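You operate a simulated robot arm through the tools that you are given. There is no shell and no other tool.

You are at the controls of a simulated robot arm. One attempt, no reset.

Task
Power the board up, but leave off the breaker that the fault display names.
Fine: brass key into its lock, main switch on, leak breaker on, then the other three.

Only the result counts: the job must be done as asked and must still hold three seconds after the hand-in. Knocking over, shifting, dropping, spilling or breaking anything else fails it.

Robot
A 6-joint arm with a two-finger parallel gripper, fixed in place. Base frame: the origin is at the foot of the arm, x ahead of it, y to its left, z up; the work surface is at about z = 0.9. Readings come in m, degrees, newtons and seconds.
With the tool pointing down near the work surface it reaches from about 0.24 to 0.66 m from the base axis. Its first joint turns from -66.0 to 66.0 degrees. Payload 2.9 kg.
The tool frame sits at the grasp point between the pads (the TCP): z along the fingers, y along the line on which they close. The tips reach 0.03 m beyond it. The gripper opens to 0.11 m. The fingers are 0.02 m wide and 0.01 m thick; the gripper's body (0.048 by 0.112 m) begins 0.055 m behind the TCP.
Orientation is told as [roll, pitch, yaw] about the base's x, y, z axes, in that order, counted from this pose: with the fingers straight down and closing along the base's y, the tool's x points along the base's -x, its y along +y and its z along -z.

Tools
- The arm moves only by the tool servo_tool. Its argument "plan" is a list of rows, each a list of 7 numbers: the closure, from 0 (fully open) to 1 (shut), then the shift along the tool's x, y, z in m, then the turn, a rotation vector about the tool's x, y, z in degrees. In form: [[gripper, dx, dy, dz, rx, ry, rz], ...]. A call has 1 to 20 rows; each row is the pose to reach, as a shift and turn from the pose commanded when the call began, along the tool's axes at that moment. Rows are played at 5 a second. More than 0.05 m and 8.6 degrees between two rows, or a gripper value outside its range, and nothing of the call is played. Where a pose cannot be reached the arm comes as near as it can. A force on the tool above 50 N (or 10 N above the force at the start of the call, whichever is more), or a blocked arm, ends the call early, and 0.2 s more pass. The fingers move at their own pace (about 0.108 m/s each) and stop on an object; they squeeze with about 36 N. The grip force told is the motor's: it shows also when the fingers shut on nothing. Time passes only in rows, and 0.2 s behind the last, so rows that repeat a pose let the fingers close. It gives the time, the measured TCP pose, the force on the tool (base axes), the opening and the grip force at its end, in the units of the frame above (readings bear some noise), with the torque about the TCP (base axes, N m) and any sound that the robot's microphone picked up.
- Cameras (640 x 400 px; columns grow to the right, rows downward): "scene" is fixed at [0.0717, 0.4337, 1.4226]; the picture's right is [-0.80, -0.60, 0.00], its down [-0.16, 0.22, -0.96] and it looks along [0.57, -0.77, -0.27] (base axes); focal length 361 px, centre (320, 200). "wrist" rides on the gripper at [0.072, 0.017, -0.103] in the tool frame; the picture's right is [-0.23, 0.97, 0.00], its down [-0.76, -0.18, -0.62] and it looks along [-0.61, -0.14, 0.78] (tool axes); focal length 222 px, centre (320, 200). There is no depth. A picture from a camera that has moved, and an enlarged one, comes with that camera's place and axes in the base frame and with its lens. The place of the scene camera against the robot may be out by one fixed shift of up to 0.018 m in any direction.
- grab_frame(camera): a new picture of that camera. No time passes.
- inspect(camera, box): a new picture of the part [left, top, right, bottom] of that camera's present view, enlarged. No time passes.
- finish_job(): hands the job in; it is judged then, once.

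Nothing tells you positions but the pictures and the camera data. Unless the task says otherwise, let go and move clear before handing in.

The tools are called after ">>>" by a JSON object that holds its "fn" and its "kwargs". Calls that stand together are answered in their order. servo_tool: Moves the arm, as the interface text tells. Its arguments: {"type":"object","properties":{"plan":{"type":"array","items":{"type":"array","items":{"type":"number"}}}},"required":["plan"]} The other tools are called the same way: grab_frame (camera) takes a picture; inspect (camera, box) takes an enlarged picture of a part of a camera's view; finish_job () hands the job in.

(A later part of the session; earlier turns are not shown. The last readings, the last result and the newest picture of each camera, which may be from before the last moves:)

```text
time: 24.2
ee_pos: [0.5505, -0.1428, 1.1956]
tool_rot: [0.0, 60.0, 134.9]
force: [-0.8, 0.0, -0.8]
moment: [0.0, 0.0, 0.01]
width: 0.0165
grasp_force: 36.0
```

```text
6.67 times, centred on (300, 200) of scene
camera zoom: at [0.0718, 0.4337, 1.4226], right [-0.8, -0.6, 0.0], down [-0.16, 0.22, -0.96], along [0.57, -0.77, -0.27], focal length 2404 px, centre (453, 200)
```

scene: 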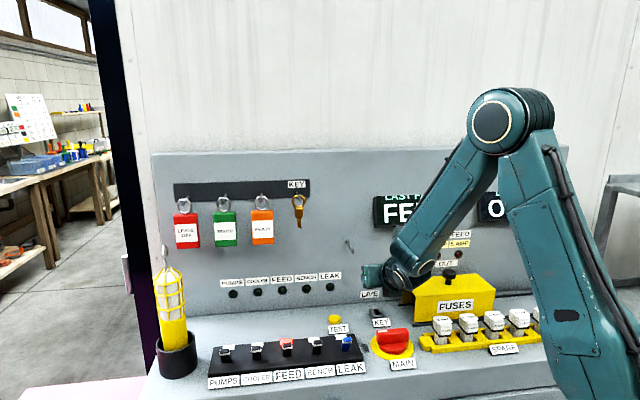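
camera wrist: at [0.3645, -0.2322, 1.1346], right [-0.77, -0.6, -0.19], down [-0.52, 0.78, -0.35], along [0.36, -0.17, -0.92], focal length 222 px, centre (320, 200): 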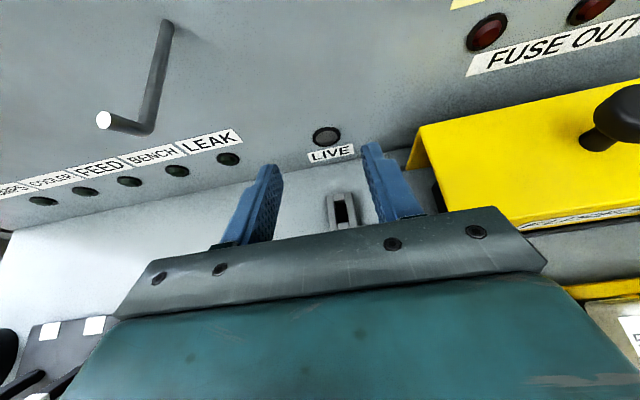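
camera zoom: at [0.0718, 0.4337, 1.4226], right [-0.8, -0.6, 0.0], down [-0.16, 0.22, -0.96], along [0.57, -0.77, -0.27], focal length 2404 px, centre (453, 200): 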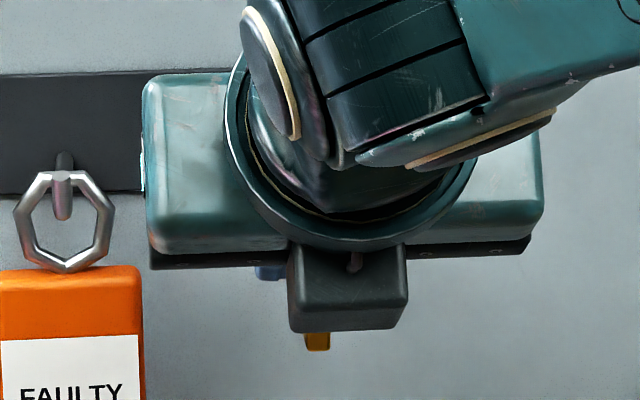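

The ring now sits about centred on the upturned tip (rod passes low through the ring). I'll lift 2 mm more and draw the key straight out away from the panel in small steps.

>>> {"fn": "servo_tool", "kwargs": {"plan": [[1, 0.0017, 0, -0.001, 0, 0, 0], [1, -0.0013, 0, -0.0062, 0, 0, 0], [1, -0.0043, 0, -0.0114, 0, 0, 0], [1, -0.0073, 0, -0.0166, 0, 0, 0], [1, -0.0103, 0, -0.0218, 0, 0, 0], [1, -0.0133, 0, -0.027, 0, 0, 0]]}}

>>> {"fn": "grab_frame", "kwargs": {"camera": "wrist"}}

>>> {"fn": "inspect", "kwargs": {"camera": "wrist", "box": [250, 70, 410, 210]}}

```text
time: 25.6
ee_pos: [0.5305, -0.1193, 1.1989]
tool_rot: [0.0, 60.0, 134.9]
force: [0.0, -0.2, -1.0]
moment: [0.01, -0.01, -0.05]
width: 0.0166
grasp_force: 36.2
```

```text
taken
camera wrist: at [0.4812, -0.0941, 1.3129], right [-0.77, -0.61, -0.2], down [-0.52, 0.78, -0.35], along [0.36, -0.16, -0.92], focal length 222 px, centre (320, 200)
```

wrist: 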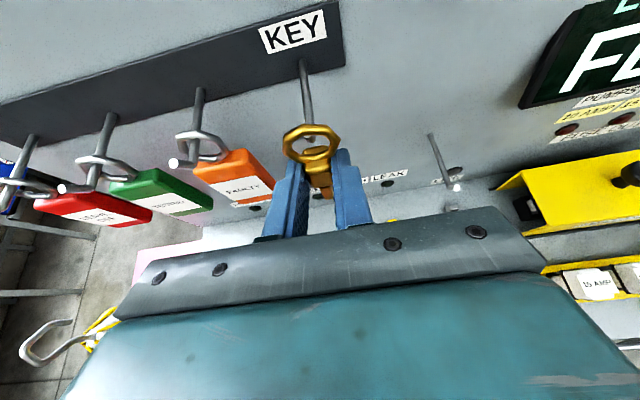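

```text
2.86 times, centred on (330, 140) of wrist
camera zoom: at [0.4812, -0.0941, 1.3129], right [-0.77, -0.61, -0.2], down [-0.52, 0.78, -0.35], along [0.36, -0.16, -0.92], focal length 635 px, centre (291, 371)
```

zoom: 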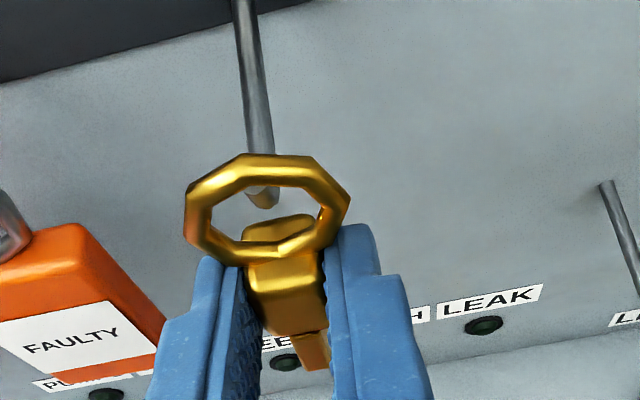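

The key is off its hook and firmly held. I'll back off 1.5 cm more, go down in front of the panel, then cross to the lock column at low height, easing the tilt to 50° so the gripper's underside clears the MAIN handle.

>>> {"fn": "servo_tool", "kwargs": {"plan": [[1, -0.0075, 0, -0.013, 0, 0, 0], [1, -0.0441, 0, 0.0081, 0, 0, 0], [1, -0.0807, 0, 0.0292, 0, 0, 0], [1, -0.1173, 0, 0.0504, 0, 0, 0], [1, -0.1539, 0, 0.0715, 0, 0, 0], [1, -0.1539, 0.0463, 0.0715, 0, -2.5, 0], [1, -0.1539, 0.0925, 0.0715, 0, -5, 0], [1, -0.1539, 0.1388, 0.0715, 0, -7.5, 0], [1, -0.1539, 0.185, 0.0715, 0, -10, 0], [1, -0.1539, 0.185, 0.0715, 0, -10, 0]]}}

>>> {"fn": "grab_frame", "kwargs": {"camera": "wrist"}}

>>> {"fn": "grab_frame", "kwargs": {"camera": "scene"}}

```text
time: 27.8
ee_pos: [0.389, -0.2434, 1.0327]
tool_rot: [0.0, 50.0, 134.8]
force: [0.6, -0.2, -0.3]
moment: [0.02, 0.01, 0.01]
width: 0.0169
grasp_force: 36.3
```

```text
taken
camera wrist: at [0.3553, -0.232, 1.1539], right [-0.79, -0.58, -0.17], down [-0.56, 0.81, -0.18], along [0.25, -0.05, -0.97], focal length 222 px, centre (320, 200)
```

wrist: 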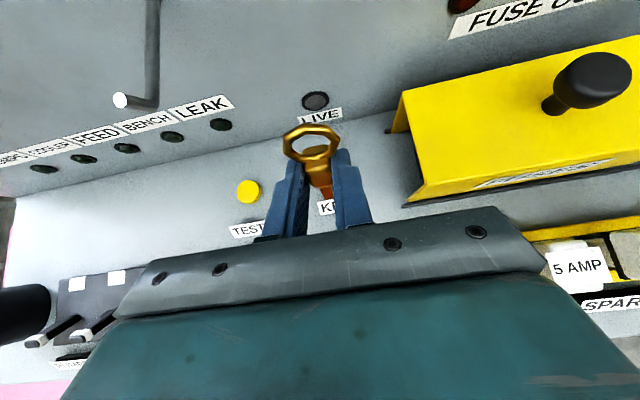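

```text
taken
```

scene: 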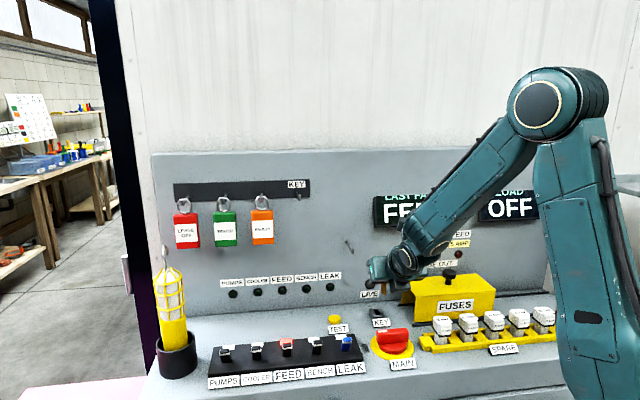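

The key is over the lock column now, TCP at about e1=0.103, e2=0.447, z=1.033. I'll move to a hover with the blade ~12 mm above the slot and check alignment.

>>> {"fn": "servo_tool", "kwargs": {"plan": [[1, -0.0084, -0.0008, 0.0228, 0, 0, 0], [1, -0.0167, -0.0017, 0.0456, 0, 0, 0], [1, -0.0251, -0.0025, 0.0684, 0, 0, 0], [1, -0.0251, -0.0025, 0.0684, 0, 0, 0]]}}

>>> {"fn": "inspect", "kwargs": {"camera": "wrist", "box": [270, 100, 390, 220]}}

>>> {"fn": "inspect", "kwargs": {"camera": "scene", "box": [350, 250, 450, 350]}}

>>> {"fn": "servo_tool", "kwargs": {"plan": [[1, 0, 0, 0, 0, 0, 0]]}}

```text
time: 28.8
ee_pos: [0.4177, -0.2668, 0.9647]
tool_rot: [-0.1, 50.0, 134.9]
force: [-0.5, -0.3, -1.0]
moment: [-0.01, 0.02, -0.01]
width: 0.0167
grasp_force: 36.1
```

```text
3.33 times, centred on (330, 160) of wrist
camera zoom: at [0.3839, -0.2553, 1.0883], right [-0.79, -0.58, -0.17], down [-0.56, 0.81, -0.18], along [0.25, -0.05, -0.97], focal length 740 px, centre (287, 333)
```

zoom: 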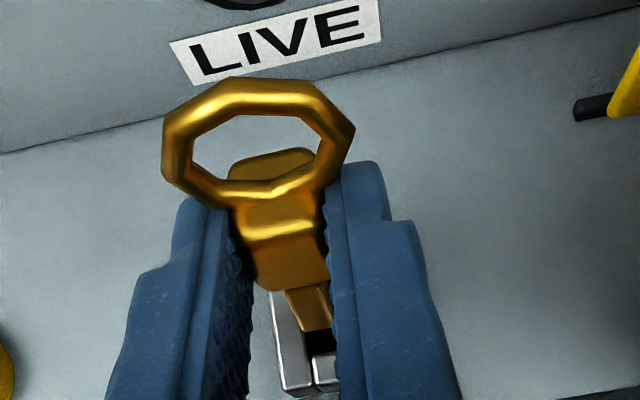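

```text
4.00 times, centred on (400, 300) of scene
camera zoom: at [0.0718, 0.4337, 1.4226], right [-0.8, -0.6, 0.0], down [-0.16, 0.22, -0.96], along [0.57, -0.77, -0.27], focal length 1442 px, centre (0, -200)
```

zoom: 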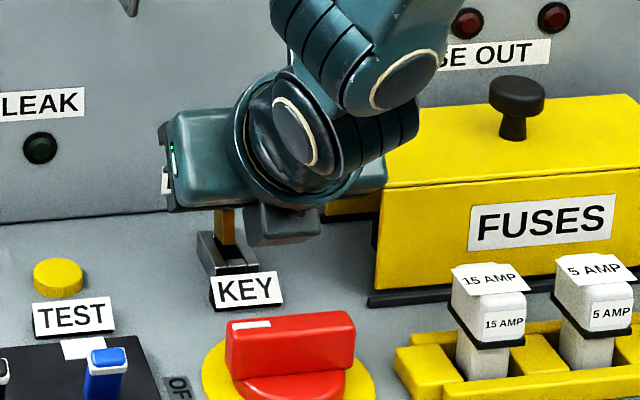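

```text
time: 29.2
ee_pos: [0.4189, -0.2668, 0.9664]
tool_rot: [0.1, 50.0, 134.9]
force: [0.1, 0.4, -0.3]
moment: [0.0, 0.05, -0.01]
width: 0.0167
grasp_force: 35.7
```

The blade sits about 2.4 mm too far left of the slot's centre and ~1.5 mm too far back. I'll correct that and lower 10 mm, to just start entering the slot, then check forces and the view.

>>> {"fn": "servo_tool", "kwargs": {"plan": [[1, -0.001, 0.0024, -0.0011, 0, 0, 0], [1, -0.001, 0.0024, -0.0011, 0, 0, 0], [1, -0.0048, 0.0024, 0.0021, 0, 0, 0], [1, -0.0087, 0.0024, 0.0053, 0, 0, 0], [1, -0.0087, 0.0024, 0.0053, 0, 0, 0]]}}

>>> {"fn": "inspect", "kwargs": {"camera": "wrist", "box": [290, 130, 370, 220]}}

>>> {"fn": "inspect", "kwargs": {"camera": "scene", "box": [360, 285, 420, 345]}}

```text
time: 30.4
ee_pos: [0.4138, -0.2658, 0.9571]
tool_rot: [0.0, 50.0, 134.8]
force: [-0.7, 0.5, 0.0]
moment: [0.04, -0.01, -0.04]
width: 0.0169
grasp_force: 35.6
```

```text
4.44 times, centred on (330, 175) of wrist
camera zoom: at [0.3799, -0.2543, 1.0781], right [-0.79, -0.58, -0.17], down [-0.56, 0.81, -0.18], along [0.25, -0.05, -0.97], focal length 987 px, centre (276, 311)
```

zoom: 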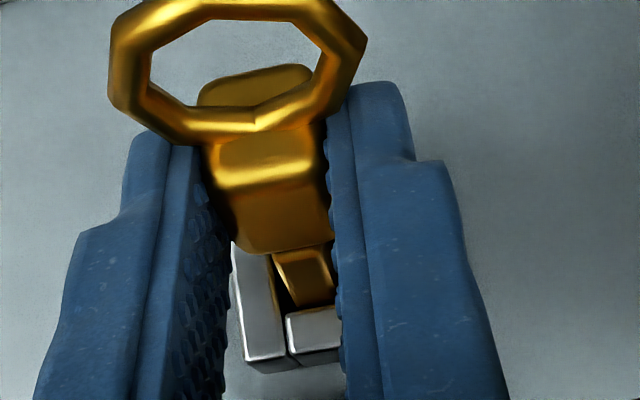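

```text
6.67 times, centred on (390, 315) of scene
camera zoom: at [0.0718, 0.4337, 1.4226], right [-0.8, -0.6, 0.0], down [-0.16, 0.22, -0.96], along [0.57, -0.77, -0.27], focal length 2404 px, centre (-147, -567)
```

zoom: 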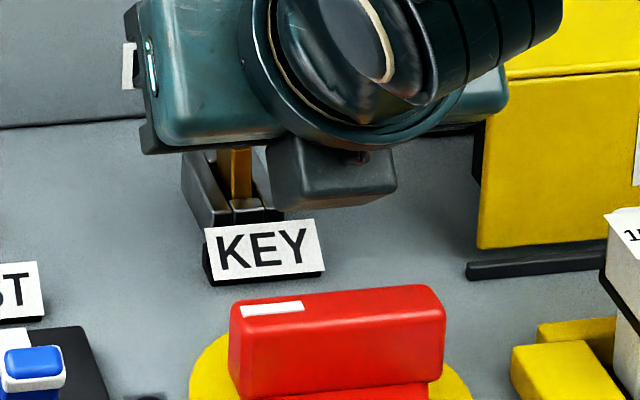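

The blade is right at the slot mouth with no contact force. I'll lower 5 mm more and check.

>>> {"fn": "servo_tool", "kwargs": {"plan": [[1, -0.0019, 0, 0.0016, 0, 0, 0], [1, -0.0038, 0, 0.0032, 0, 0, 0], [1, -0.0038, 0, 0.0032, 0, 0, 0]]}}

>>> {"fn": "inspect", "kwargs": {"camera": "wrist", "box": [290, 130, 370, 220]}}

>>> {"fn": "inspect", "kwargs": {"camera": "scene", "box": [360, 285, 420, 345]}}

```text
time: 31.2
ee_pos: [0.4138, -0.266, 0.9502]
tool_rot: [0.0, 50.0, 134.9]
force: [0.9, -1.3, -0.5]
moment: [-0.04, -0.07, -0.04]
width: 0.0167
grasp_force: 36.2
```

```text
4.44 times, centred on (330, 175) of wrist
camera zoom: at [0.3793, -0.2546, 1.073], right [-0.79, -0.58, -0.17], down [-0.56, 0.81, -0.18], along [0.25, -0.05, -0.97], focal length 987 px, centre (276, 311)
```

zoom: 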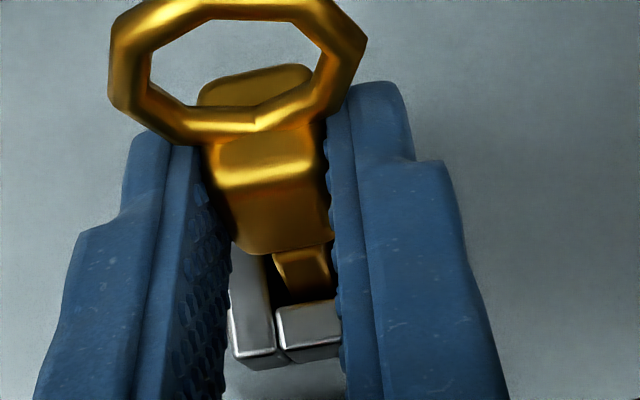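

```text
6.67 times, centred on (390, 315) of scene
camera zoom: at [0.0718, 0.4337, 1.4226], right [-0.8, -0.6, 0.0], down [-0.16, 0.22, -0.96], along [0.57, -0.77, -0.27], focal length 2404 px, centre (-147, -567)
```

zoom: 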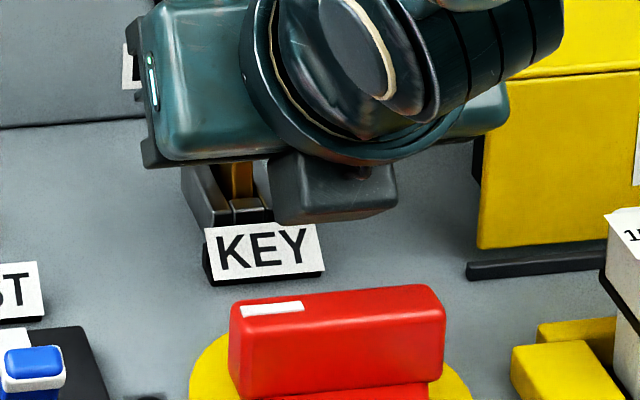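

The blade tip is inside the slot with only ~1.5 N sideways. I'll lower another 5 mm.

>>> {"fn": "servo_tool", "kwargs": {"plan": [[1, -0.0019, 0, 0.0016, 0, 0, 0], [1, -0.0038, 0, 0.0032, 0, 0, 0], [1, -0.0038, 0, 0.0032, 0, 0, 0]]}}

>>> {"fn": "inspect", "kwargs": {"camera": "wrist", "box": [290, 130, 370, 220]}}

>>> {"fn": "inspect", "kwargs": {"camera": "scene", "box": [360, 285, 420, 345]}}

```text
time: 32.0
ee_pos: [0.4139, -0.2667, 0.948]
tool_rot: [-0.1, 50.5, 135.0]
force: [-5.7, 2.9, 23.8]
moment: [-0.26, -0.09, -0.06]
width: 0.0168
grasp_force: 36.2
```

```text
4.44 times, centred on (330, 175) of wrist
camera zoom: at [0.3799, -0.2543, 1.0704], right [-0.79, -0.58, -0.18], down [-0.56, 0.81, -0.19], along [0.25, -0.05, -0.97], focal length 987 px, centre (276, 311)
```

zoom: 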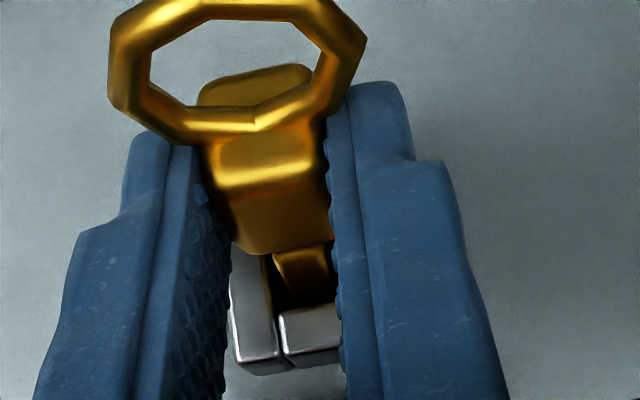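

```text
6.67 times, centred on (390, 315) of scene
camera zoom: at [0.0713, 0.434, 1.4226], right [-0.8, -0.6, 0.0], down [-0.16, 0.22, -0.96], along [0.57, -0.77, -0.27], focal length 2404 px, centre (-147, -567)
```

zoom: 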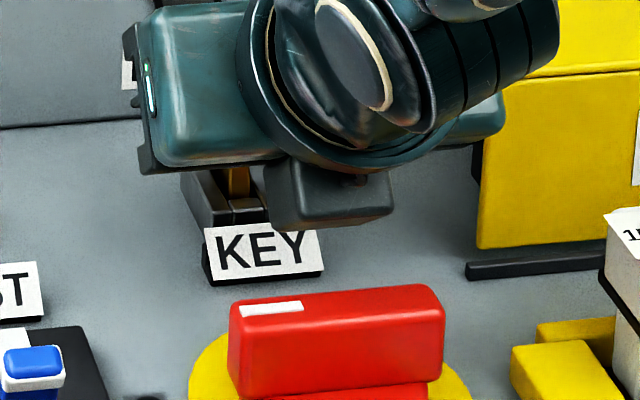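

Contact: 24 N upward, and the moment matches the blade's rear bottom corner standing on the slot floor (lock top ≈0.912, so ~13 mm deep). I'll ease up ~3 mm and straighten the key by 6° inside the slot (still clear of the MAIN handle).

>>> {"fn": "servo_tool", "kwargs": {"plan": [[1, 0.0031, 0, -0.0026, 0, 0, 0], [1, 0.0023, 0, -0.0032, 0, 3, 0], [1, 0.0015, 0, -0.0039, 0, 6, 0], [1, 0.0015, 0, -0.0039, 0, 6, 0]]}}

>>> {"fn": "inspect", "kwargs": {"camera": "wrist", "box": [290, 130, 370, 220]}}

>>> {"fn": "inspect", "kwargs": {"camera": "scene", "box": [360, 285, 420, 345]}}

```text
time: 33.0
ee_pos: [0.413, -0.2645, 0.9503]
tool_rot: [0.1, 56.0, 135.0]
force: [1.0, -0.7, -0.4]
moment: [0.02, 0.01, -0.02]
width: 0.017
grasp_force: 36.0
```

```text
4.44 times, centred on (330, 175) of wrist
camera zoom: at [0.3687, -0.2447, 1.0679], right [-0.78, -0.6, -0.19], down [-0.54, 0.79, -0.28], along [0.32, -0.12, -0.94], focal length 987 px, centre (276, 311)
```

zoom: 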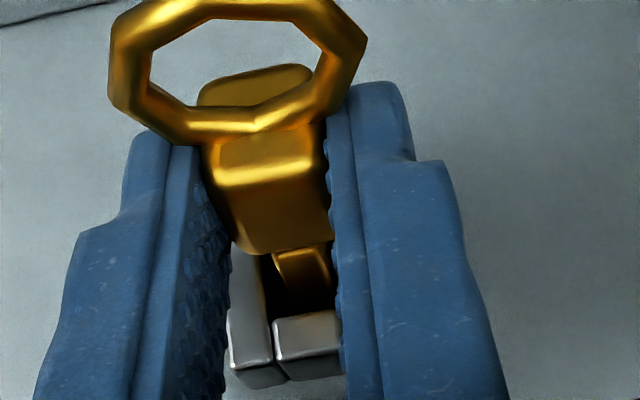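

```text
6.67 times, centred on (390, 315) of scene
camera zoom: at [0.0718, 0.4337, 1.4226], right [-0.8, -0.6, 0.0], down [-0.16, 0.22, -0.96], along [0.57, -0.77, -0.27], focal length 2404 px, centre (-147, -567)
```

zoom: 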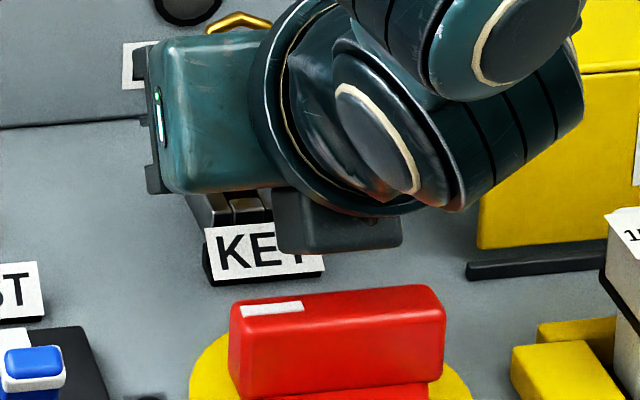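

No force now, key nearly upright with its blade in the slot. I'll lower 3 mm and open the fingers gently.

>>> {"fn": "servo_tool", "kwargs": {"plan": [[1, -0.0012, 0, 0.0008, 0, 0, 0], [1, -0.0025, 0, 0.0017, 0, 0, 0], [0.84, -0.0025, 0, 0.0017, 0, 0, 0], [0.8, -0.0025, 0, 0.0017, 0, 0, 0], [0.74, -0.0025, 0, 0.0017, 0, 0, 0], [0.68, -0.0025, 0, 0.0017, 0, 0, 0], [0.68, -0.0025, 0, 0.0017, 0, 0, 0]]}}

>>> {"fn": "inspect", "kwargs": {"camera": "wrist", "box": [270, 120, 390, 220]}}

>>> {"fn": "inspect", "kwargs": {"camera": "scene", "box": [350, 270, 430, 345]}}

```text
time: 34.6
ee_pos: [0.4118, -0.2644, 0.9462]
tool_rot: [-0.1, 55.9, 134.9]
force: [-0.1, -0.2, -0.3]
moment: [-0.03, 0.01, -0.01]
width: 0.0351
grasp_force: 0.1
```

```text
4.00 times, centred on (330, 170) of wrist
camera zoom: at [0.3686, -0.2435, 1.0645], right [-0.78, -0.6, -0.19], down [-0.54, 0.79, -0.28], along [0.32, -0.12, -0.94], focal length 888 px, centre (280, 320)
```

zoom: 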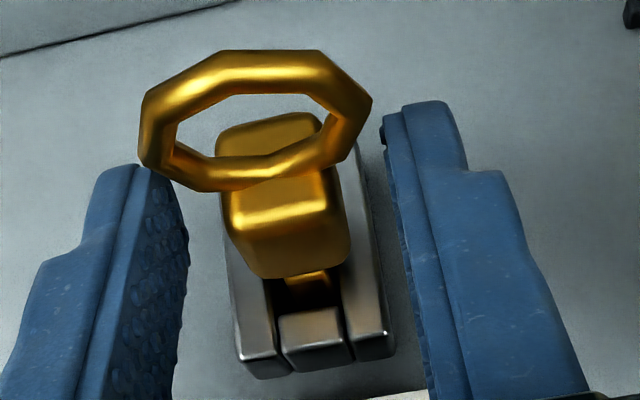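

```text
5.33 times, centred on (390, 308) of scene
camera zoom: at [0.0717, 0.4337, 1.4226], right [-0.8, -0.6, 0.0], down [-0.16, 0.22, -0.96], along [0.57, -0.77, -0.27], focal length 1923 px, centre (-53, -373)
```

zoom: 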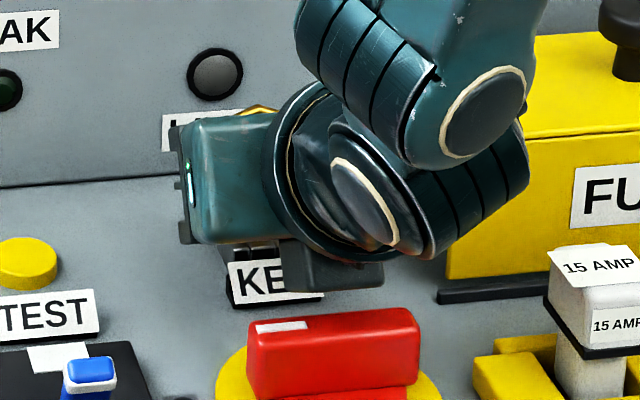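

The key stands in its slot on its own. I'll open a little more, withdraw along the finger axis, then rise clear.

>>> {"fn": "servo_tool", "kwargs": {"plan": [[0.58, 0, 0, 0, 0, 0, 0], [0.58, 0, 0, -0.0175, 0, 0, 0], [0.58, 0, 0, -0.035, 0, 0, 0], [0.58, 0.025, 0, -0.0518, 0, 0, 0], [0.58, 0.0497, 0, -0.0685, 0, 0, 0]]}}

>>> {"fn": "grab_frame", "kwargs": {"camera": "wrist"}}

>>> {"fn": "grab_frame", "kwargs": {"camera": "scene"}}

```text
time: 35.8
ee_pos: [0.3906, -0.2421, 1.0241]
tool_rot: [0.0, 56.1, 134.9]
force: [-0.3, -0.2, 0.2]
moment: [0.02, 0.01, -0.01]
width: 0.0464
grasp_force: 0.1
```

```text
taken
camera wrist: at [0.3482, -0.2218, 1.1427], right [-0.78, -0.6, -0.19], down [-0.54, 0.79, -0.28], along [0.32, -0.12, -0.94], focal length 222 px, centre (320, 200)
```

wrist: 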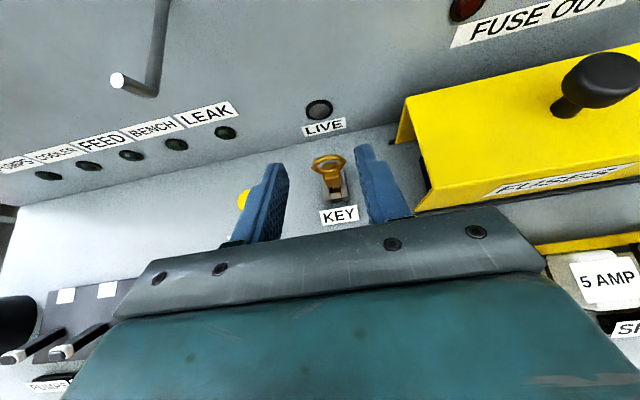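

```text
taken
```

scene: 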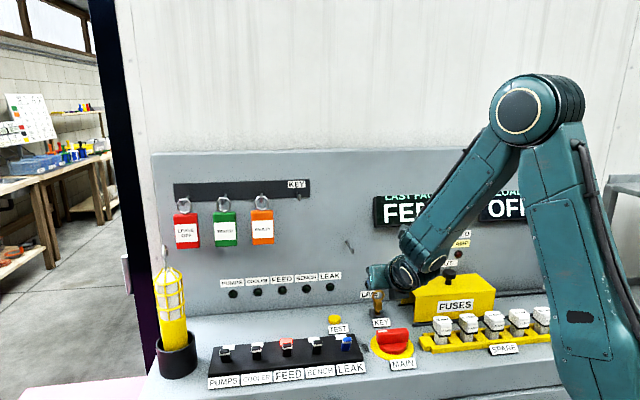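

>>> {"fn": "inspect", "kwargs": {"camera": "wrist", "box": [290, 130, 370, 230]}}

>>> {"fn": "inspect", "kwargs": {"camera": "scene", "box": [350, 275, 430, 345]}}

```text
4.00 times, centred on (330, 180) of wrist
camera zoom: at [0.3482, -0.2218, 1.1427], right [-0.78, -0.6, -0.19], down [-0.54, 0.79, -0.28], along [0.32, -0.12, -0.94], focal length 888 px, centre (280, 280)
```

zoom: 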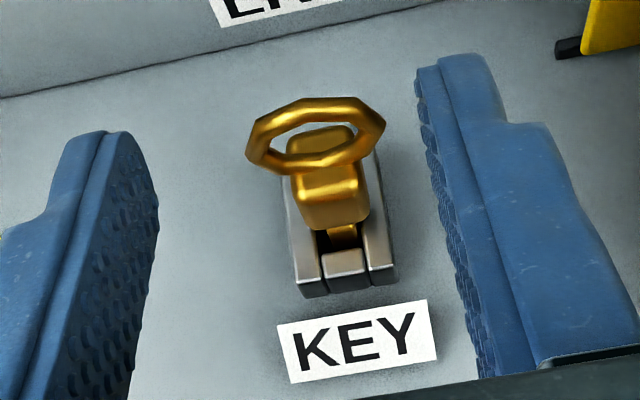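

```text
5.71 times, centred on (390, 310) of scene
camera zoom: at [0.0717, 0.4338, 1.4226], right [-0.8, -0.6, 0.0], down [-0.16, 0.22, -0.96], along [0.57, -0.77, -0.27], focal length 2061 px, centre (-80, -429)
```

zoom: 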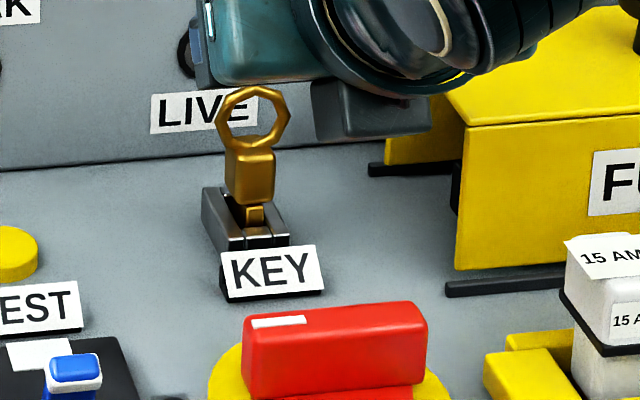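

The key stands upright and deep in the lock. Next I'll bring the tool to vertical over the MAIN switch (centre about [0.347, -0.198]), well above it.

>>> {"fn": "servo_tool", "kwargs": {"plan": [[0.5, 0, 0, -0.0074, 0, -5.6, 0], [0.5, 0, 0, -0.0148, 0, -11.2, 0], [0.5, 0, 0, -0.0221, 0, -16.8, 0], [0.5, 0, 0, -0.0295, 0, -22.4, 0], [0.5, 0, 0, -0.0369, 0, -28, 0], [0.5, 0, 0, -0.0443, 0, -33.6, 0], [0.5, -0.001, 0, -0.0517, 0, -39.2, 0], [0.5, -0.001, 0, -0.059, 0, -44.8, 0], [0.5, -0.001, 0, -0.0664, 0, -50.4, 0], [0.5, -0.0015, 0, -0.0738, 0, -56, 0]]}}

>>> {"fn": "grab_frame", "kwargs": {"camera": "scene"}}

>>> {"fn": "grab_frame", "kwargs": {"camera": "wrist"}}

```text
time: 38.0
ee_pos: [0.3468, -0.2001, 1.0664]
tool_rot: [0.0, -0.1, 135.1]
force: [-0.2, 0.4, -0.2]
moment: [-0.02, -0.02, -0.03]
width: 0.0549
grasp_force: 0.0
```

```text
taken
```

scene: 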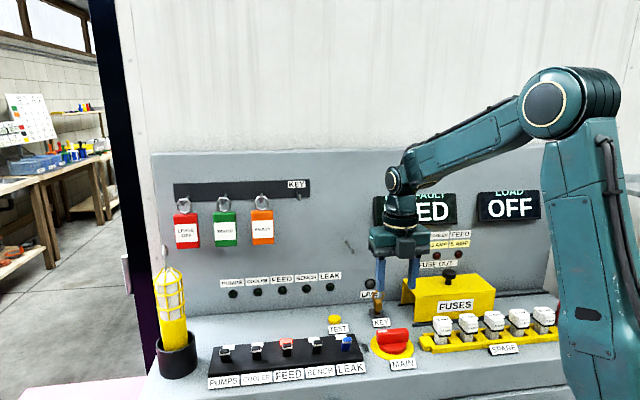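

```text
taken
camera wrist: at [0.3864, -0.2623, 1.1695], right [-0.85, -0.53, 0.0], down [-0.41, 0.66, 0.63], along [-0.33, 0.53, -0.78], focal length 222 px, centre (320, 200)
```

wrist: 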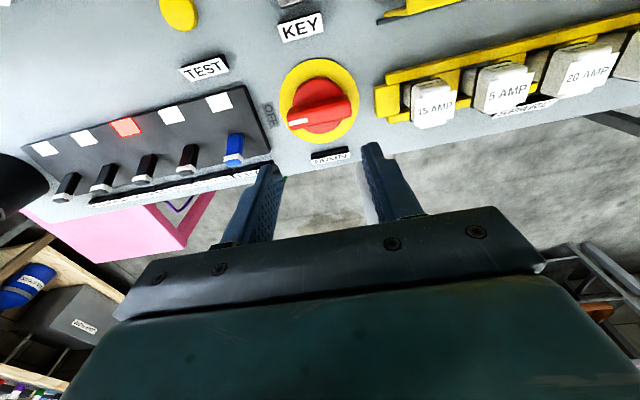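

Vertical over MAIN now. I'll zoom in to look for an ON mark and measure the handle.

>>> {"fn": "inspect", "kwargs": {"camera": "wrist", "box": [255, 40, 375, 170]}}

>>> {"fn": "inspect", "kwargs": {"camera": "wrist", "box": [20, 80, 280, 220]}}

>>> {"fn": "inspect", "kwargs": {"camera": "scene", "box": [355, 310, 435, 375]}}

```text
3.08 times, centred on (315, 105) of wrist
camera zoom: at [0.3864, -0.2623, 1.1695], right [-0.85, -0.53, 0.0], down [-0.41, 0.66, 0.63], along [-0.33, 0.53, -0.78], focal length 684 px, centre (335, 492)
```

zoom: 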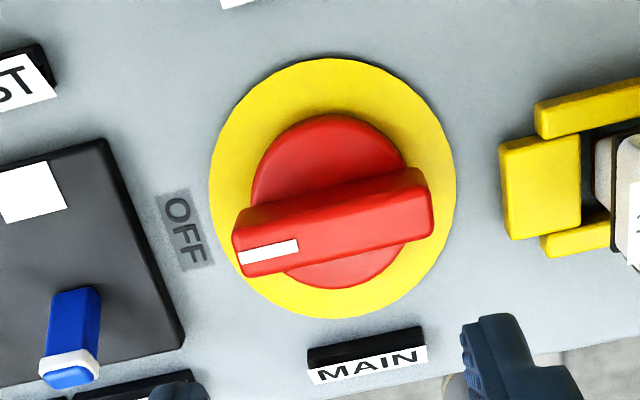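

```text
2.46 times, centred on (150, 150) of wrist
camera zoom: at [0.3864, -0.2623, 1.1695], right [-0.85, -0.53, 0.0], down [-0.41, 0.66, 0.63], along [-0.33, 0.53, -0.78], focal length 547 px, centre (738, 323)
```

zoom: 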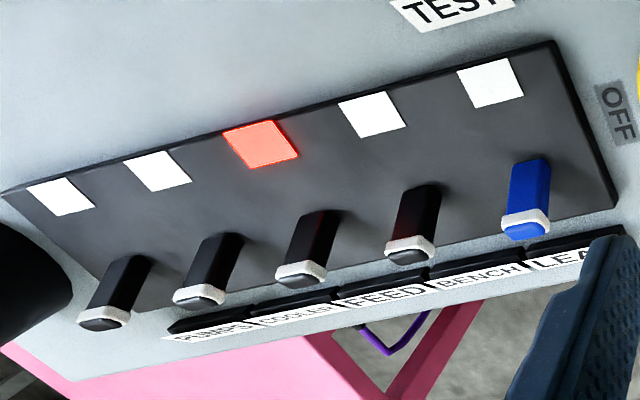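

```text
6.15 times, centred on (395, 342) of scene
camera zoom: at [0.0717, 0.4337, 1.4226], right [-0.8, -0.6, 0.0], down [-0.16, 0.22, -0.96], along [0.57, -0.77, -0.27], focal length 2219 px, centre (-142, -677)
```

zoom: 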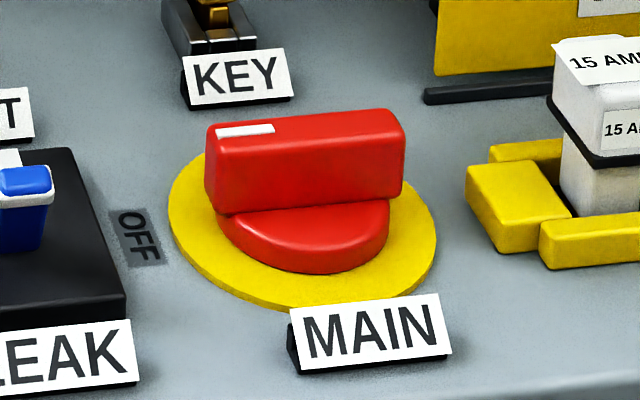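

OFF is on the operator's left and the mark points there; handle centre is e1≈0.105, e2≈0.386, top z≈0.938. I'll yaw the gripper 90° so the fingers straddle the handle.

>>> {"fn": "servo_tool", "kwargs": {"plan": [[0.5, 0, 0, 0, 0, 0, 8.2], [0.5, 0, 0, 0, 0, 0, 16.4], [0.5, 0, 0, 0, 0, 0, 24.6], [0.5, 0, 0, 0, 0, 0, 32.8], [0.5, 0, 0, 0, 0, 0, 41], [0.5, 0, 0, 0, 0, 0, 49.2], [0.5, 0, 0, 0, 0, 0, 57.4], [0.5, 0, 0, 0, 0, 0, 65.6], [0.5, 0, 0, 0, 0, 0, 73.8], [0.5, 0, 0, 0, 0, 0, 82], [0.5, 0, 0, 0, 0, 0, 90], [0.5, 0, 0, 0, 0, 0, 90]]}}

>>> {"fn": "grab_frame", "kwargs": {"camera": "wrist"}}

>>> {"fn": "grab_frame", "kwargs": {"camera": "scene"}}

```text
time: 40.6
ee_pos: [0.3472, -0.1987, 1.067]
tool_rot: [0.1, -0.1, 44.9]
force: [1.0, 0.4, 0.2]
moment: [0.03, -0.01, -0.01]
width: 0.0551
grasp_force: 0.0
```

```text
taken
camera wrist: at [0.2856, -0.2379, 1.1704], right [-0.53, 0.85, 0.0], down [0.67, 0.41, 0.62], along [0.53, 0.33, -0.78], focal length 222 px, centre (320, 200)
```

wrist: 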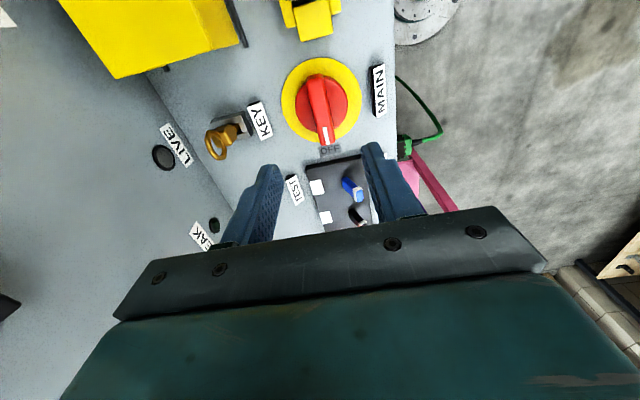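

```text
taken
```

scene: 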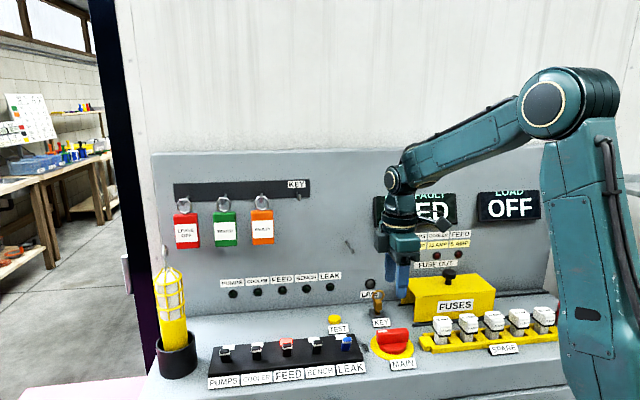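

>>> {"fn": "inspect", "kwargs": {"camera": "wrist", "box": [270, 50, 370, 160]}}

```text
3.64 times, centred on (320, 105) of wrist
camera zoom: at [0.2856, -0.2379, 1.1704], right [-0.53, 0.85, 0.0], down [0.67, 0.41, 0.62], along [0.53, 0.33, -0.78], focal length 808 px, centre (320, 546)
```

zoom: 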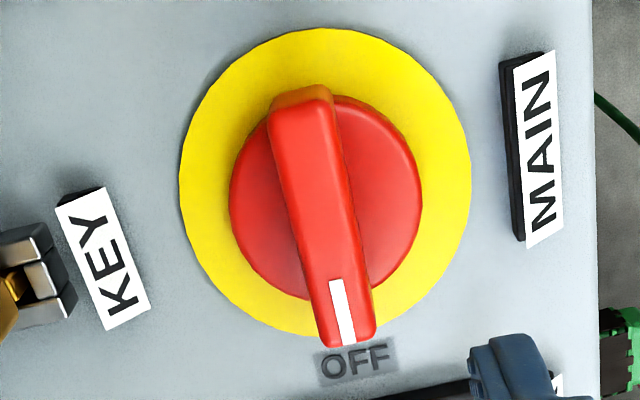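

Fingers are aligned with the handle (axis ≈ e1 0.103, e2 0.385). I'll lower over it to z≈0.948 and close.

>>> {"fn": "servo_tool", "kwargs": {"plan": [[0.5, 0.0015, 0.001, 0.03, 0, 0, 0], [0.5, 0.0015, 0.001, 0.06, 0, 0, 0], [0.5, 0.0015, 0.001, 0.09, 0, 0, 0], [0.5, 0.0015, 0.001, 0.105, 0, 0, 0], [0.5, 0.0015, 0.001, 0.119, 0, 0, 0], [0.5, 0.0015, 0.001, 0.119, 0, 0, 0]]}}

>>> {"fn": "inspect", "kwargs": {"camera": "scene", "box": [340, 270, 450, 370]}}

>>> {"fn": "grab_frame", "kwargs": {"camera": "wrist"}}

```text
time: 42.0
ee_pos: [0.3457, -0.199, 0.9495]
tool_rot: [0.0, 0.0, 44.9]
force: [-0.1, 0.2, 0.3]
moment: [0.02, 0.03, 0.03]
width: 0.0549
grasp_force: 0.1
```

```text
4.00 times, centred on (395, 320) of scene
camera zoom: at [0.0718, 0.4337, 1.4226], right [-0.8, -0.6, 0.0], down [-0.16, 0.22, -0.96], along [0.57, -0.77, -0.27], focal length 1442 px, centre (20, -280)
```

zoom: 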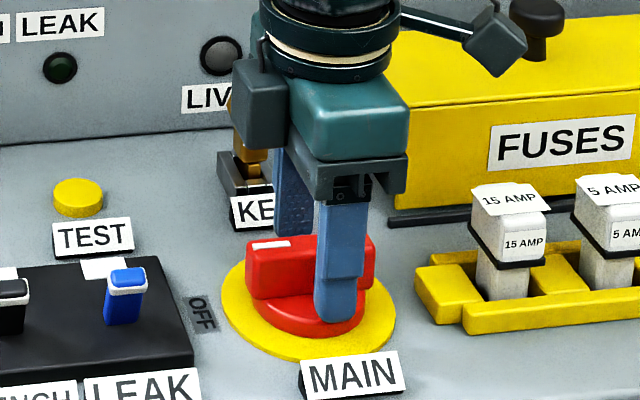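

```text
taken
camera wrist: at [0.283, -0.2383, 1.0517], right [-0.53, 0.85, 0.0], down [0.66, 0.41, 0.62], along [0.53, 0.33, -0.78], focal length 222 px, centre (320, 200)
```

wrist: 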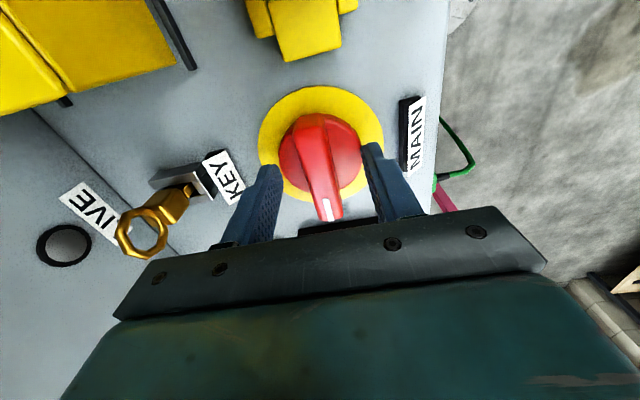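

Fingers straddle the handle. Closing on it now.

>>> {"fn": "servo_tool", "kwargs": {"plan": [[0.65, 0, 0, 0, 0, 0, 0], [0.78, 0, 0, 0, 0, 0, 0], [0.85, 0, 0, 0, 0, 0, 0], [1, 0, 0, 0, 0, 0, 0], [1, 0, 0, 0, 0, 0, 0], [1, 0, 0, 0, 0, 0, 0]]}}

>>> {"fn": "inspect", "kwargs": {"camera": "scene", "box": [340, 270, 450, 370]}}

```text
time: 43.4
ee_pos: [0.3455, -0.2005, 0.9491]
tool_rot: [0.0, 0.0, 44.9]
force: [-1.5, 1.3, -0.5]
moment: [0.01, -0.06, 0.02]
width: 0.0178
grasp_force: 44.5
```

```text
4.00 times, centred on (395, 320) of scene
camera zoom: at [0.0717, 0.4338, 1.4226], right [-0.8, -0.6, 0.0], down [-0.16, 0.22, -0.96], along [0.57, -0.77, -0.27], focal length 1442 px, centre (20, -280)
```

zoom: 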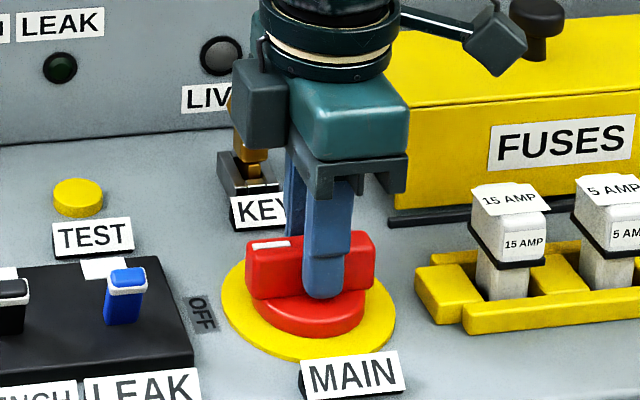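

Handle held (17.8 mm). I'll try a small clockwise turn (seen from above) of 12° and look at the torque.

>>> {"fn": "servo_tool", "kwargs": {"plan": [[1, 0, 0, 0, 0, 0, 4], [1, 0, 0, 0, 0, 0, 8], [1, 0, 0, 0, 0, 0, 12]]}}

>>> {"fn": "inspect", "kwargs": {"camera": "scene", "box": [340, 270, 450, 370]}}

```text
time: 44.2
ee_pos: [0.3455, -0.1994, 0.948]
tool_rot: [0.0, -0.1, 33.0]
force: [-6.5, 11.0, 16.1]
moment: [0.43, -0.23, 1.31]
width: 0.0205
grasp_force: 44.9
```

```text
4.00 times, centred on (395, 320) of scene
camera zoom: at [0.0714, 0.4341, 1.4225], right [-0.8, -0.6, 0.0], down [-0.16, 0.22, -0.96], along [0.57, -0.77, -0.27], focal length 1442 px, centre (20, -280)
```

zoom: 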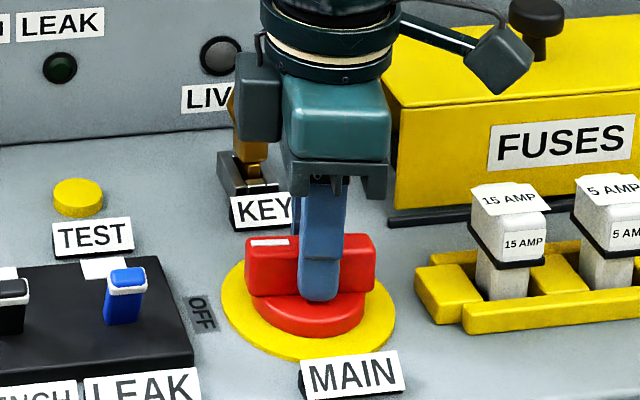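

The handle did not follow; the torque rose to 1.3 N·m and the fingers were being spread. I'll go back to straight and try the other direction a little.

>>> {"fn": "servo_tool", "kwargs": {"plan": [[1, 0, 0, 0, 0, 0, -4], [1, 0, 0, 0, 0, 0, -8], [1, 0, 0, 0, 0, 0, -12], [1, 0, 0, 0, 0, 0, -12]]}}

>>> {"fn": "servo_tool", "kwargs": {"plan": [[1, 0, 0, 0, 0, 0, -4], [1, 0, 0, 0, 0, 0, -8], [1, 0, 0, 0, 0, 0, -10]]}}

>>> {"fn": "inspect", "kwargs": {"camera": "scene", "box": [340, 270, 450, 370]}}

```text
time: 45.2
ee_pos: [0.3462, -0.199, 0.9481]
tool_rot: [0.0, 0.0, 44.8]
force: [-11.8, 9.9, 11.7]
moment: [0.71, -0.48, 0.01]
width: 0.0175
grasp_force: 44.6
```

```text
time: 46.0
ee_pos: [0.3454, -0.2007, 0.947]
tool_rot: [0.2, -0.1, 55.0]
force: [-7.9, 15.4, -0.8]
moment: [0.06, 0.05, -1.38]
width: 0.0212
grasp_force: 44.9
```

```text
4.00 times, centred on (395, 320) of scene
camera zoom: at [0.0716, 0.4342, 1.4225], right [-0.8, -0.6, 0.0], down [-0.16, 0.22, -0.96], along [0.57, -0.77, -0.27], focal length 1442 px, centre (20, -280)
```

zoom: 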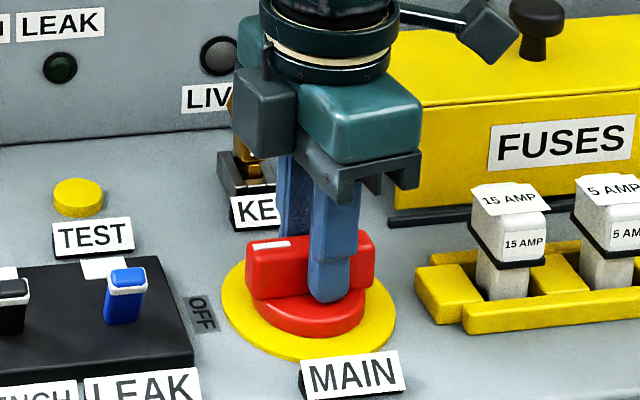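

Blocked both ways at ~1.3 N·m, so the main looks interlocked: the key is probably not fully home yet. I'll return to straight, release the handle, and rise to look at the key.

>>> {"fn": "servo_tool", "kwargs": {"plan": [[1, 0, 0, 0, 0, 0, 4], [1, 0, 0, 0, 0, 0, 8], [1, 0, 0, 0, 0, 0, 10], [0.8, 0, 0, 0, 0, 0, 10], [0.6, 0, 0, 0, 0, 0, 10], [0.5, 0, 0, 0, 0, 0, 10], [0.5, 0, 0, 0, 0, 0, 10]]}}

>>> {"fn": "servo_tool", "kwargs": {"plan": [[0.5, 0, 0, -0.04, 0, 0, 0], [0.5, 0, 0, -0.08, 0, 0, 0], [0.5, 0, 0, -0.12, 0, 0, 0]]}}

>>> {"fn": "inspect", "kwargs": {"camera": "wrist", "box": [170, 80, 290, 180]}}

>>> {"fn": "inspect", "kwargs": {"camera": "scene", "box": [350, 275, 430, 345]}}

```text
time: 47.6
ee_pos: [0.3461, -0.2014, 0.9467]
tool_rot: [0.1, -0.1, 44.9]
force: [0.2, -0.2, -0.3]
moment: [-0.01, 0.03, -0.02]
width: 0.0551
grasp_force: 0.1
```

```text
time: 48.4
ee_pos: [0.3471, -0.1987, 1.0689]
tool_rot: [0.1, 0.0, 44.8]
force: [-0.2, 0.4, -1.2]
moment: [0.0, -0.01, 0.06]
width: 0.0551
grasp_force: 0.1
```

```text
4.00 times, centred on (230, 130) of wrist
camera zoom: at [0.2844, -0.2391, 1.1711], right [-0.53, 0.85, 0.0], down [0.67, 0.41, 0.62], along [0.53, 0.33, -0.78], focal length 888 px, centre (680, 480)
```

zoom: 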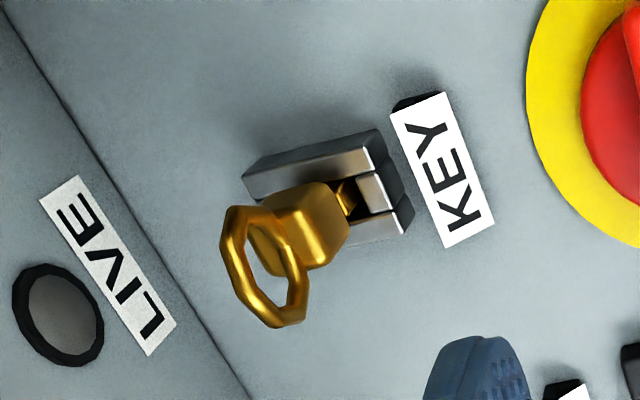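

```text
5.71 times, centred on (390, 310) of scene
camera zoom: at [0.0717, 0.4338, 1.4226], right [-0.8, -0.6, 0.0], down [-0.16, 0.22, -0.96], along [0.57, -0.77, -0.27], focal length 2061 px, centre (-80, -429)
```

zoom: 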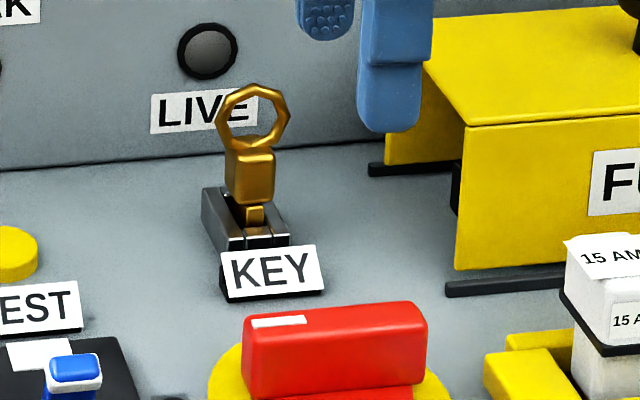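

The key stands in the slot but leans a few degrees toward the panel. With the fingers closing front-to-back, the vertical tool can straddle the thin ring, square up the block and press the key home; I'll move above it at safe height first.

>>> {"fn": "servo_tool", "kwargs": {"plan": [[0.5, -0.0003, -0.037, 0, 0, 0, 0], [0.5, -0.0006, -0.074, 0, 0, 0, 0], [0.5, -0.0008, -0.112, 0, 0, 0, 0], [0.5, -0.0008, -0.112, 0, 0, 0, 0]]}}

>>> {"fn": "grab_frame", "kwargs": {"camera": "wrist"}}

>>> {"fn": "inspect", "kwargs": {"camera": "wrist", "box": [270, 50, 370, 160]}}

>>> {"fn": "inspect", "kwargs": {"camera": "scene", "box": [320, 210, 440, 340]}}

```text
time: 49.2
ee_pos: [0.4142, -0.268, 1.0685]
tool_rot: [1.6, 0.2, 45.0]
force: [-26.0, 20.3, 12.1]
moment: [-1.58, -1.89, -0.13]
width: 0.0549
grasp_force: 0.0
stopped in row 4: the force on the tool passed its limit at 84 N (the readings are from after the stop); the commanded pose is now the measured one
```

```text
taken
camera wrist: at [0.3547, -0.3083, 1.173], right [-0.53, 0.85, 0.02], down [0.68, 0.4, 0.61], along [0.51, 0.34, -0.79], focal length 222 px, centre (320, 200)
```

wrist: 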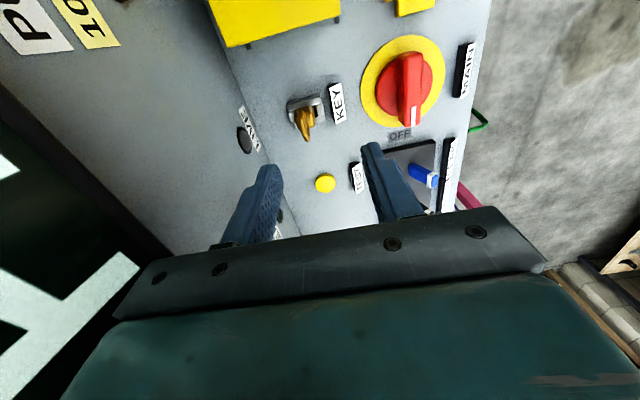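

```text
3.64 times, centred on (320, 105) of wrist
camera zoom: at [0.3547, -0.3083, 1.173], right [-0.53, 0.85, 0.02], down [0.68, 0.4, 0.61], along [0.51, 0.34, -0.79], focal length 808 px, centre (320, 546)
```

zoom: 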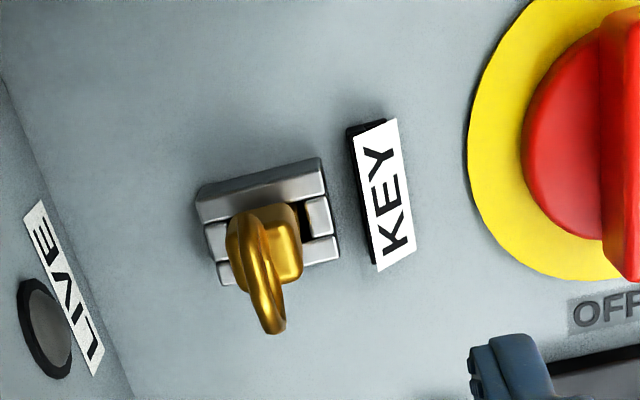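

```text
3.08 times, centred on (380, 275) of scene
camera zoom: at [0.0707, 0.4346, 1.4224], right [-0.8, -0.6, 0.0], down [-0.16, 0.22, -0.96], along [0.57, -0.77, -0.27], focal length 1110 px, centre (135, -31)
```

zoom: 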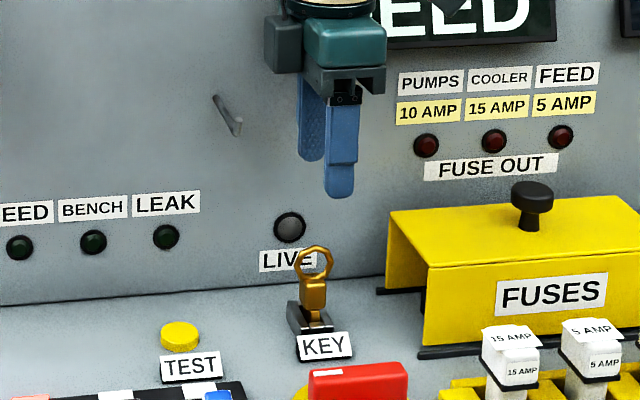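

I bumped something with the gripper's body — most likely the edge of the fault display box sticking out of the panel. I'll back straight off now and check that everything is unharmed.

>>> {"fn": "servo_tool", "kwargs": {"plan": [[0.5, 0, 0.015, 0, 0, 0, 0], [0.5, 0, 0.03, 0, 0, 0, 0], [0.5, 0, 0.06, 0, -1.6, 0, 0], [0.5, 0, 0.09, 0, -1.6, 0, 0]]}}

>>> {"fn": "grab_frame", "kwargs": {"camera": "scene"}}

>>> {"fn": "grab_frame", "kwargs": {"camera": "wrist"}}

>>> {"fn": "inspect", "kwargs": {"camera": "scene", "box": [340, 170, 560, 310]}}

```text
time: 50.2
ee_pos: [0.3516, -0.2072, 1.0667]
tool_rot: [3.0, 0.3, 44.9]
force: [0.6, -0.3, -0.3]
moment: [-0.03, -0.02, 0.01]
width: 0.0555
grasp_force: 0.0
```

```text
taken
```

scene: 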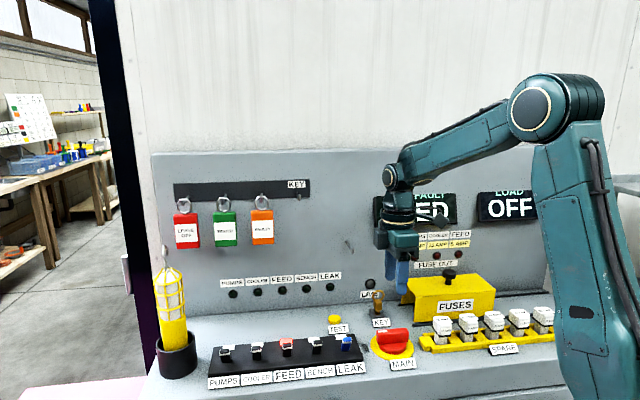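

```text
taken
camera wrist: at [0.2937, -0.2495, 1.1725], right [-0.53, 0.85, 0.05], down [0.69, 0.39, 0.61], along [0.5, 0.35, -0.79], focal length 222 px, centre (320, 200)
```

wrist: 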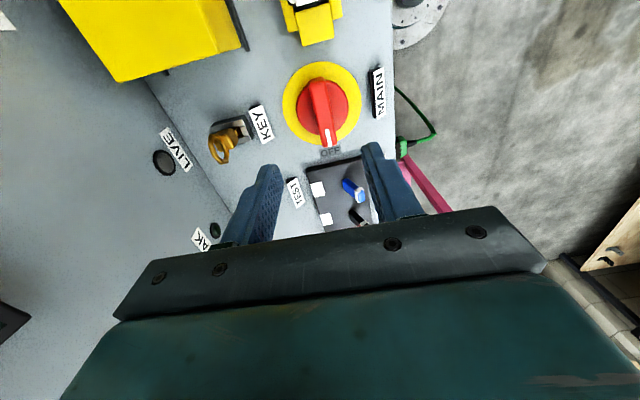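

```text
2.86 times, centred on (450, 240) of scene
camera zoom: at [0.0718, 0.4337, 1.4226], right [-0.8, -0.6, 0.0], down [-0.16, 0.22, -0.96], along [0.57, -0.77, -0.27], focal length 1030 px, centre (-51, 86)
```

zoom: 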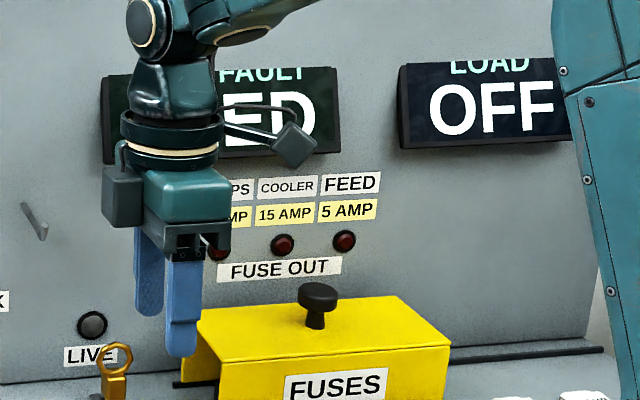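

Nothing looks disturbed; the tool is just tilted 3°. I'll square the tool up, then turn back to the earlier yaw so I can look at and re-grip the key from the front as before.

>>> {"fn": "servo_tool", "kwargs": {"plan": [[0.5, 0, 0, 0, 1.5, -0.15, 0], [0.5, 0, 0, 0, 3.0, -0.3, 0], [0.5, 0, 0, 0, 3.0, -0.3, 0]]}}

>>> {"fn": "servo_tool", "kwargs": {"plan": [[0.5, 0, 0, 0, 0, 0, -8.2], [0.5, 0, 0, 0, 0, 0, -16.4], [0.5, 0, 0, 0, 0, 0, -24.6], [0.5, 0, 0, 0, 0, 0, -32.8], [0.5, 0, 0, 0, 0, 0, -41], [0.5, 0, 0, 0, 0, 0, -49.2], [0.5, 0, 0, 0, 0, 0, -57.4], [0.5, 0, 0, 0, 0, 0, -65.6], [0.5, 0, 0, 0, 0, 0, -73.8], [0.5, 0, 0, 0, 0, 0, -82], [0.5, 0, 0, 0, 0, 0, -90], [0.5, 0, 0, 0, 0, 0, -90]]}}

```text
time: 51.0
ee_pos: [0.3531, -0.2064, 1.0695]
tool_rot: [-0.2, -0.1, 45.1]
force: [0.0, 0.2, 1.4]
moment: [-0.01, 0.01, 0.0]
width: 0.0554
grasp_force: 0.0
```

```text
time: 53.6
ee_pos: [0.3526, -0.206, 1.0698]
tool_rot: [0.0, 0.1, 135.1]
force: [1.0, -0.7, -0.1]
moment: [-0.01, 0.0, -0.01]
width: 0.0547
grasp_force: 0.0
```

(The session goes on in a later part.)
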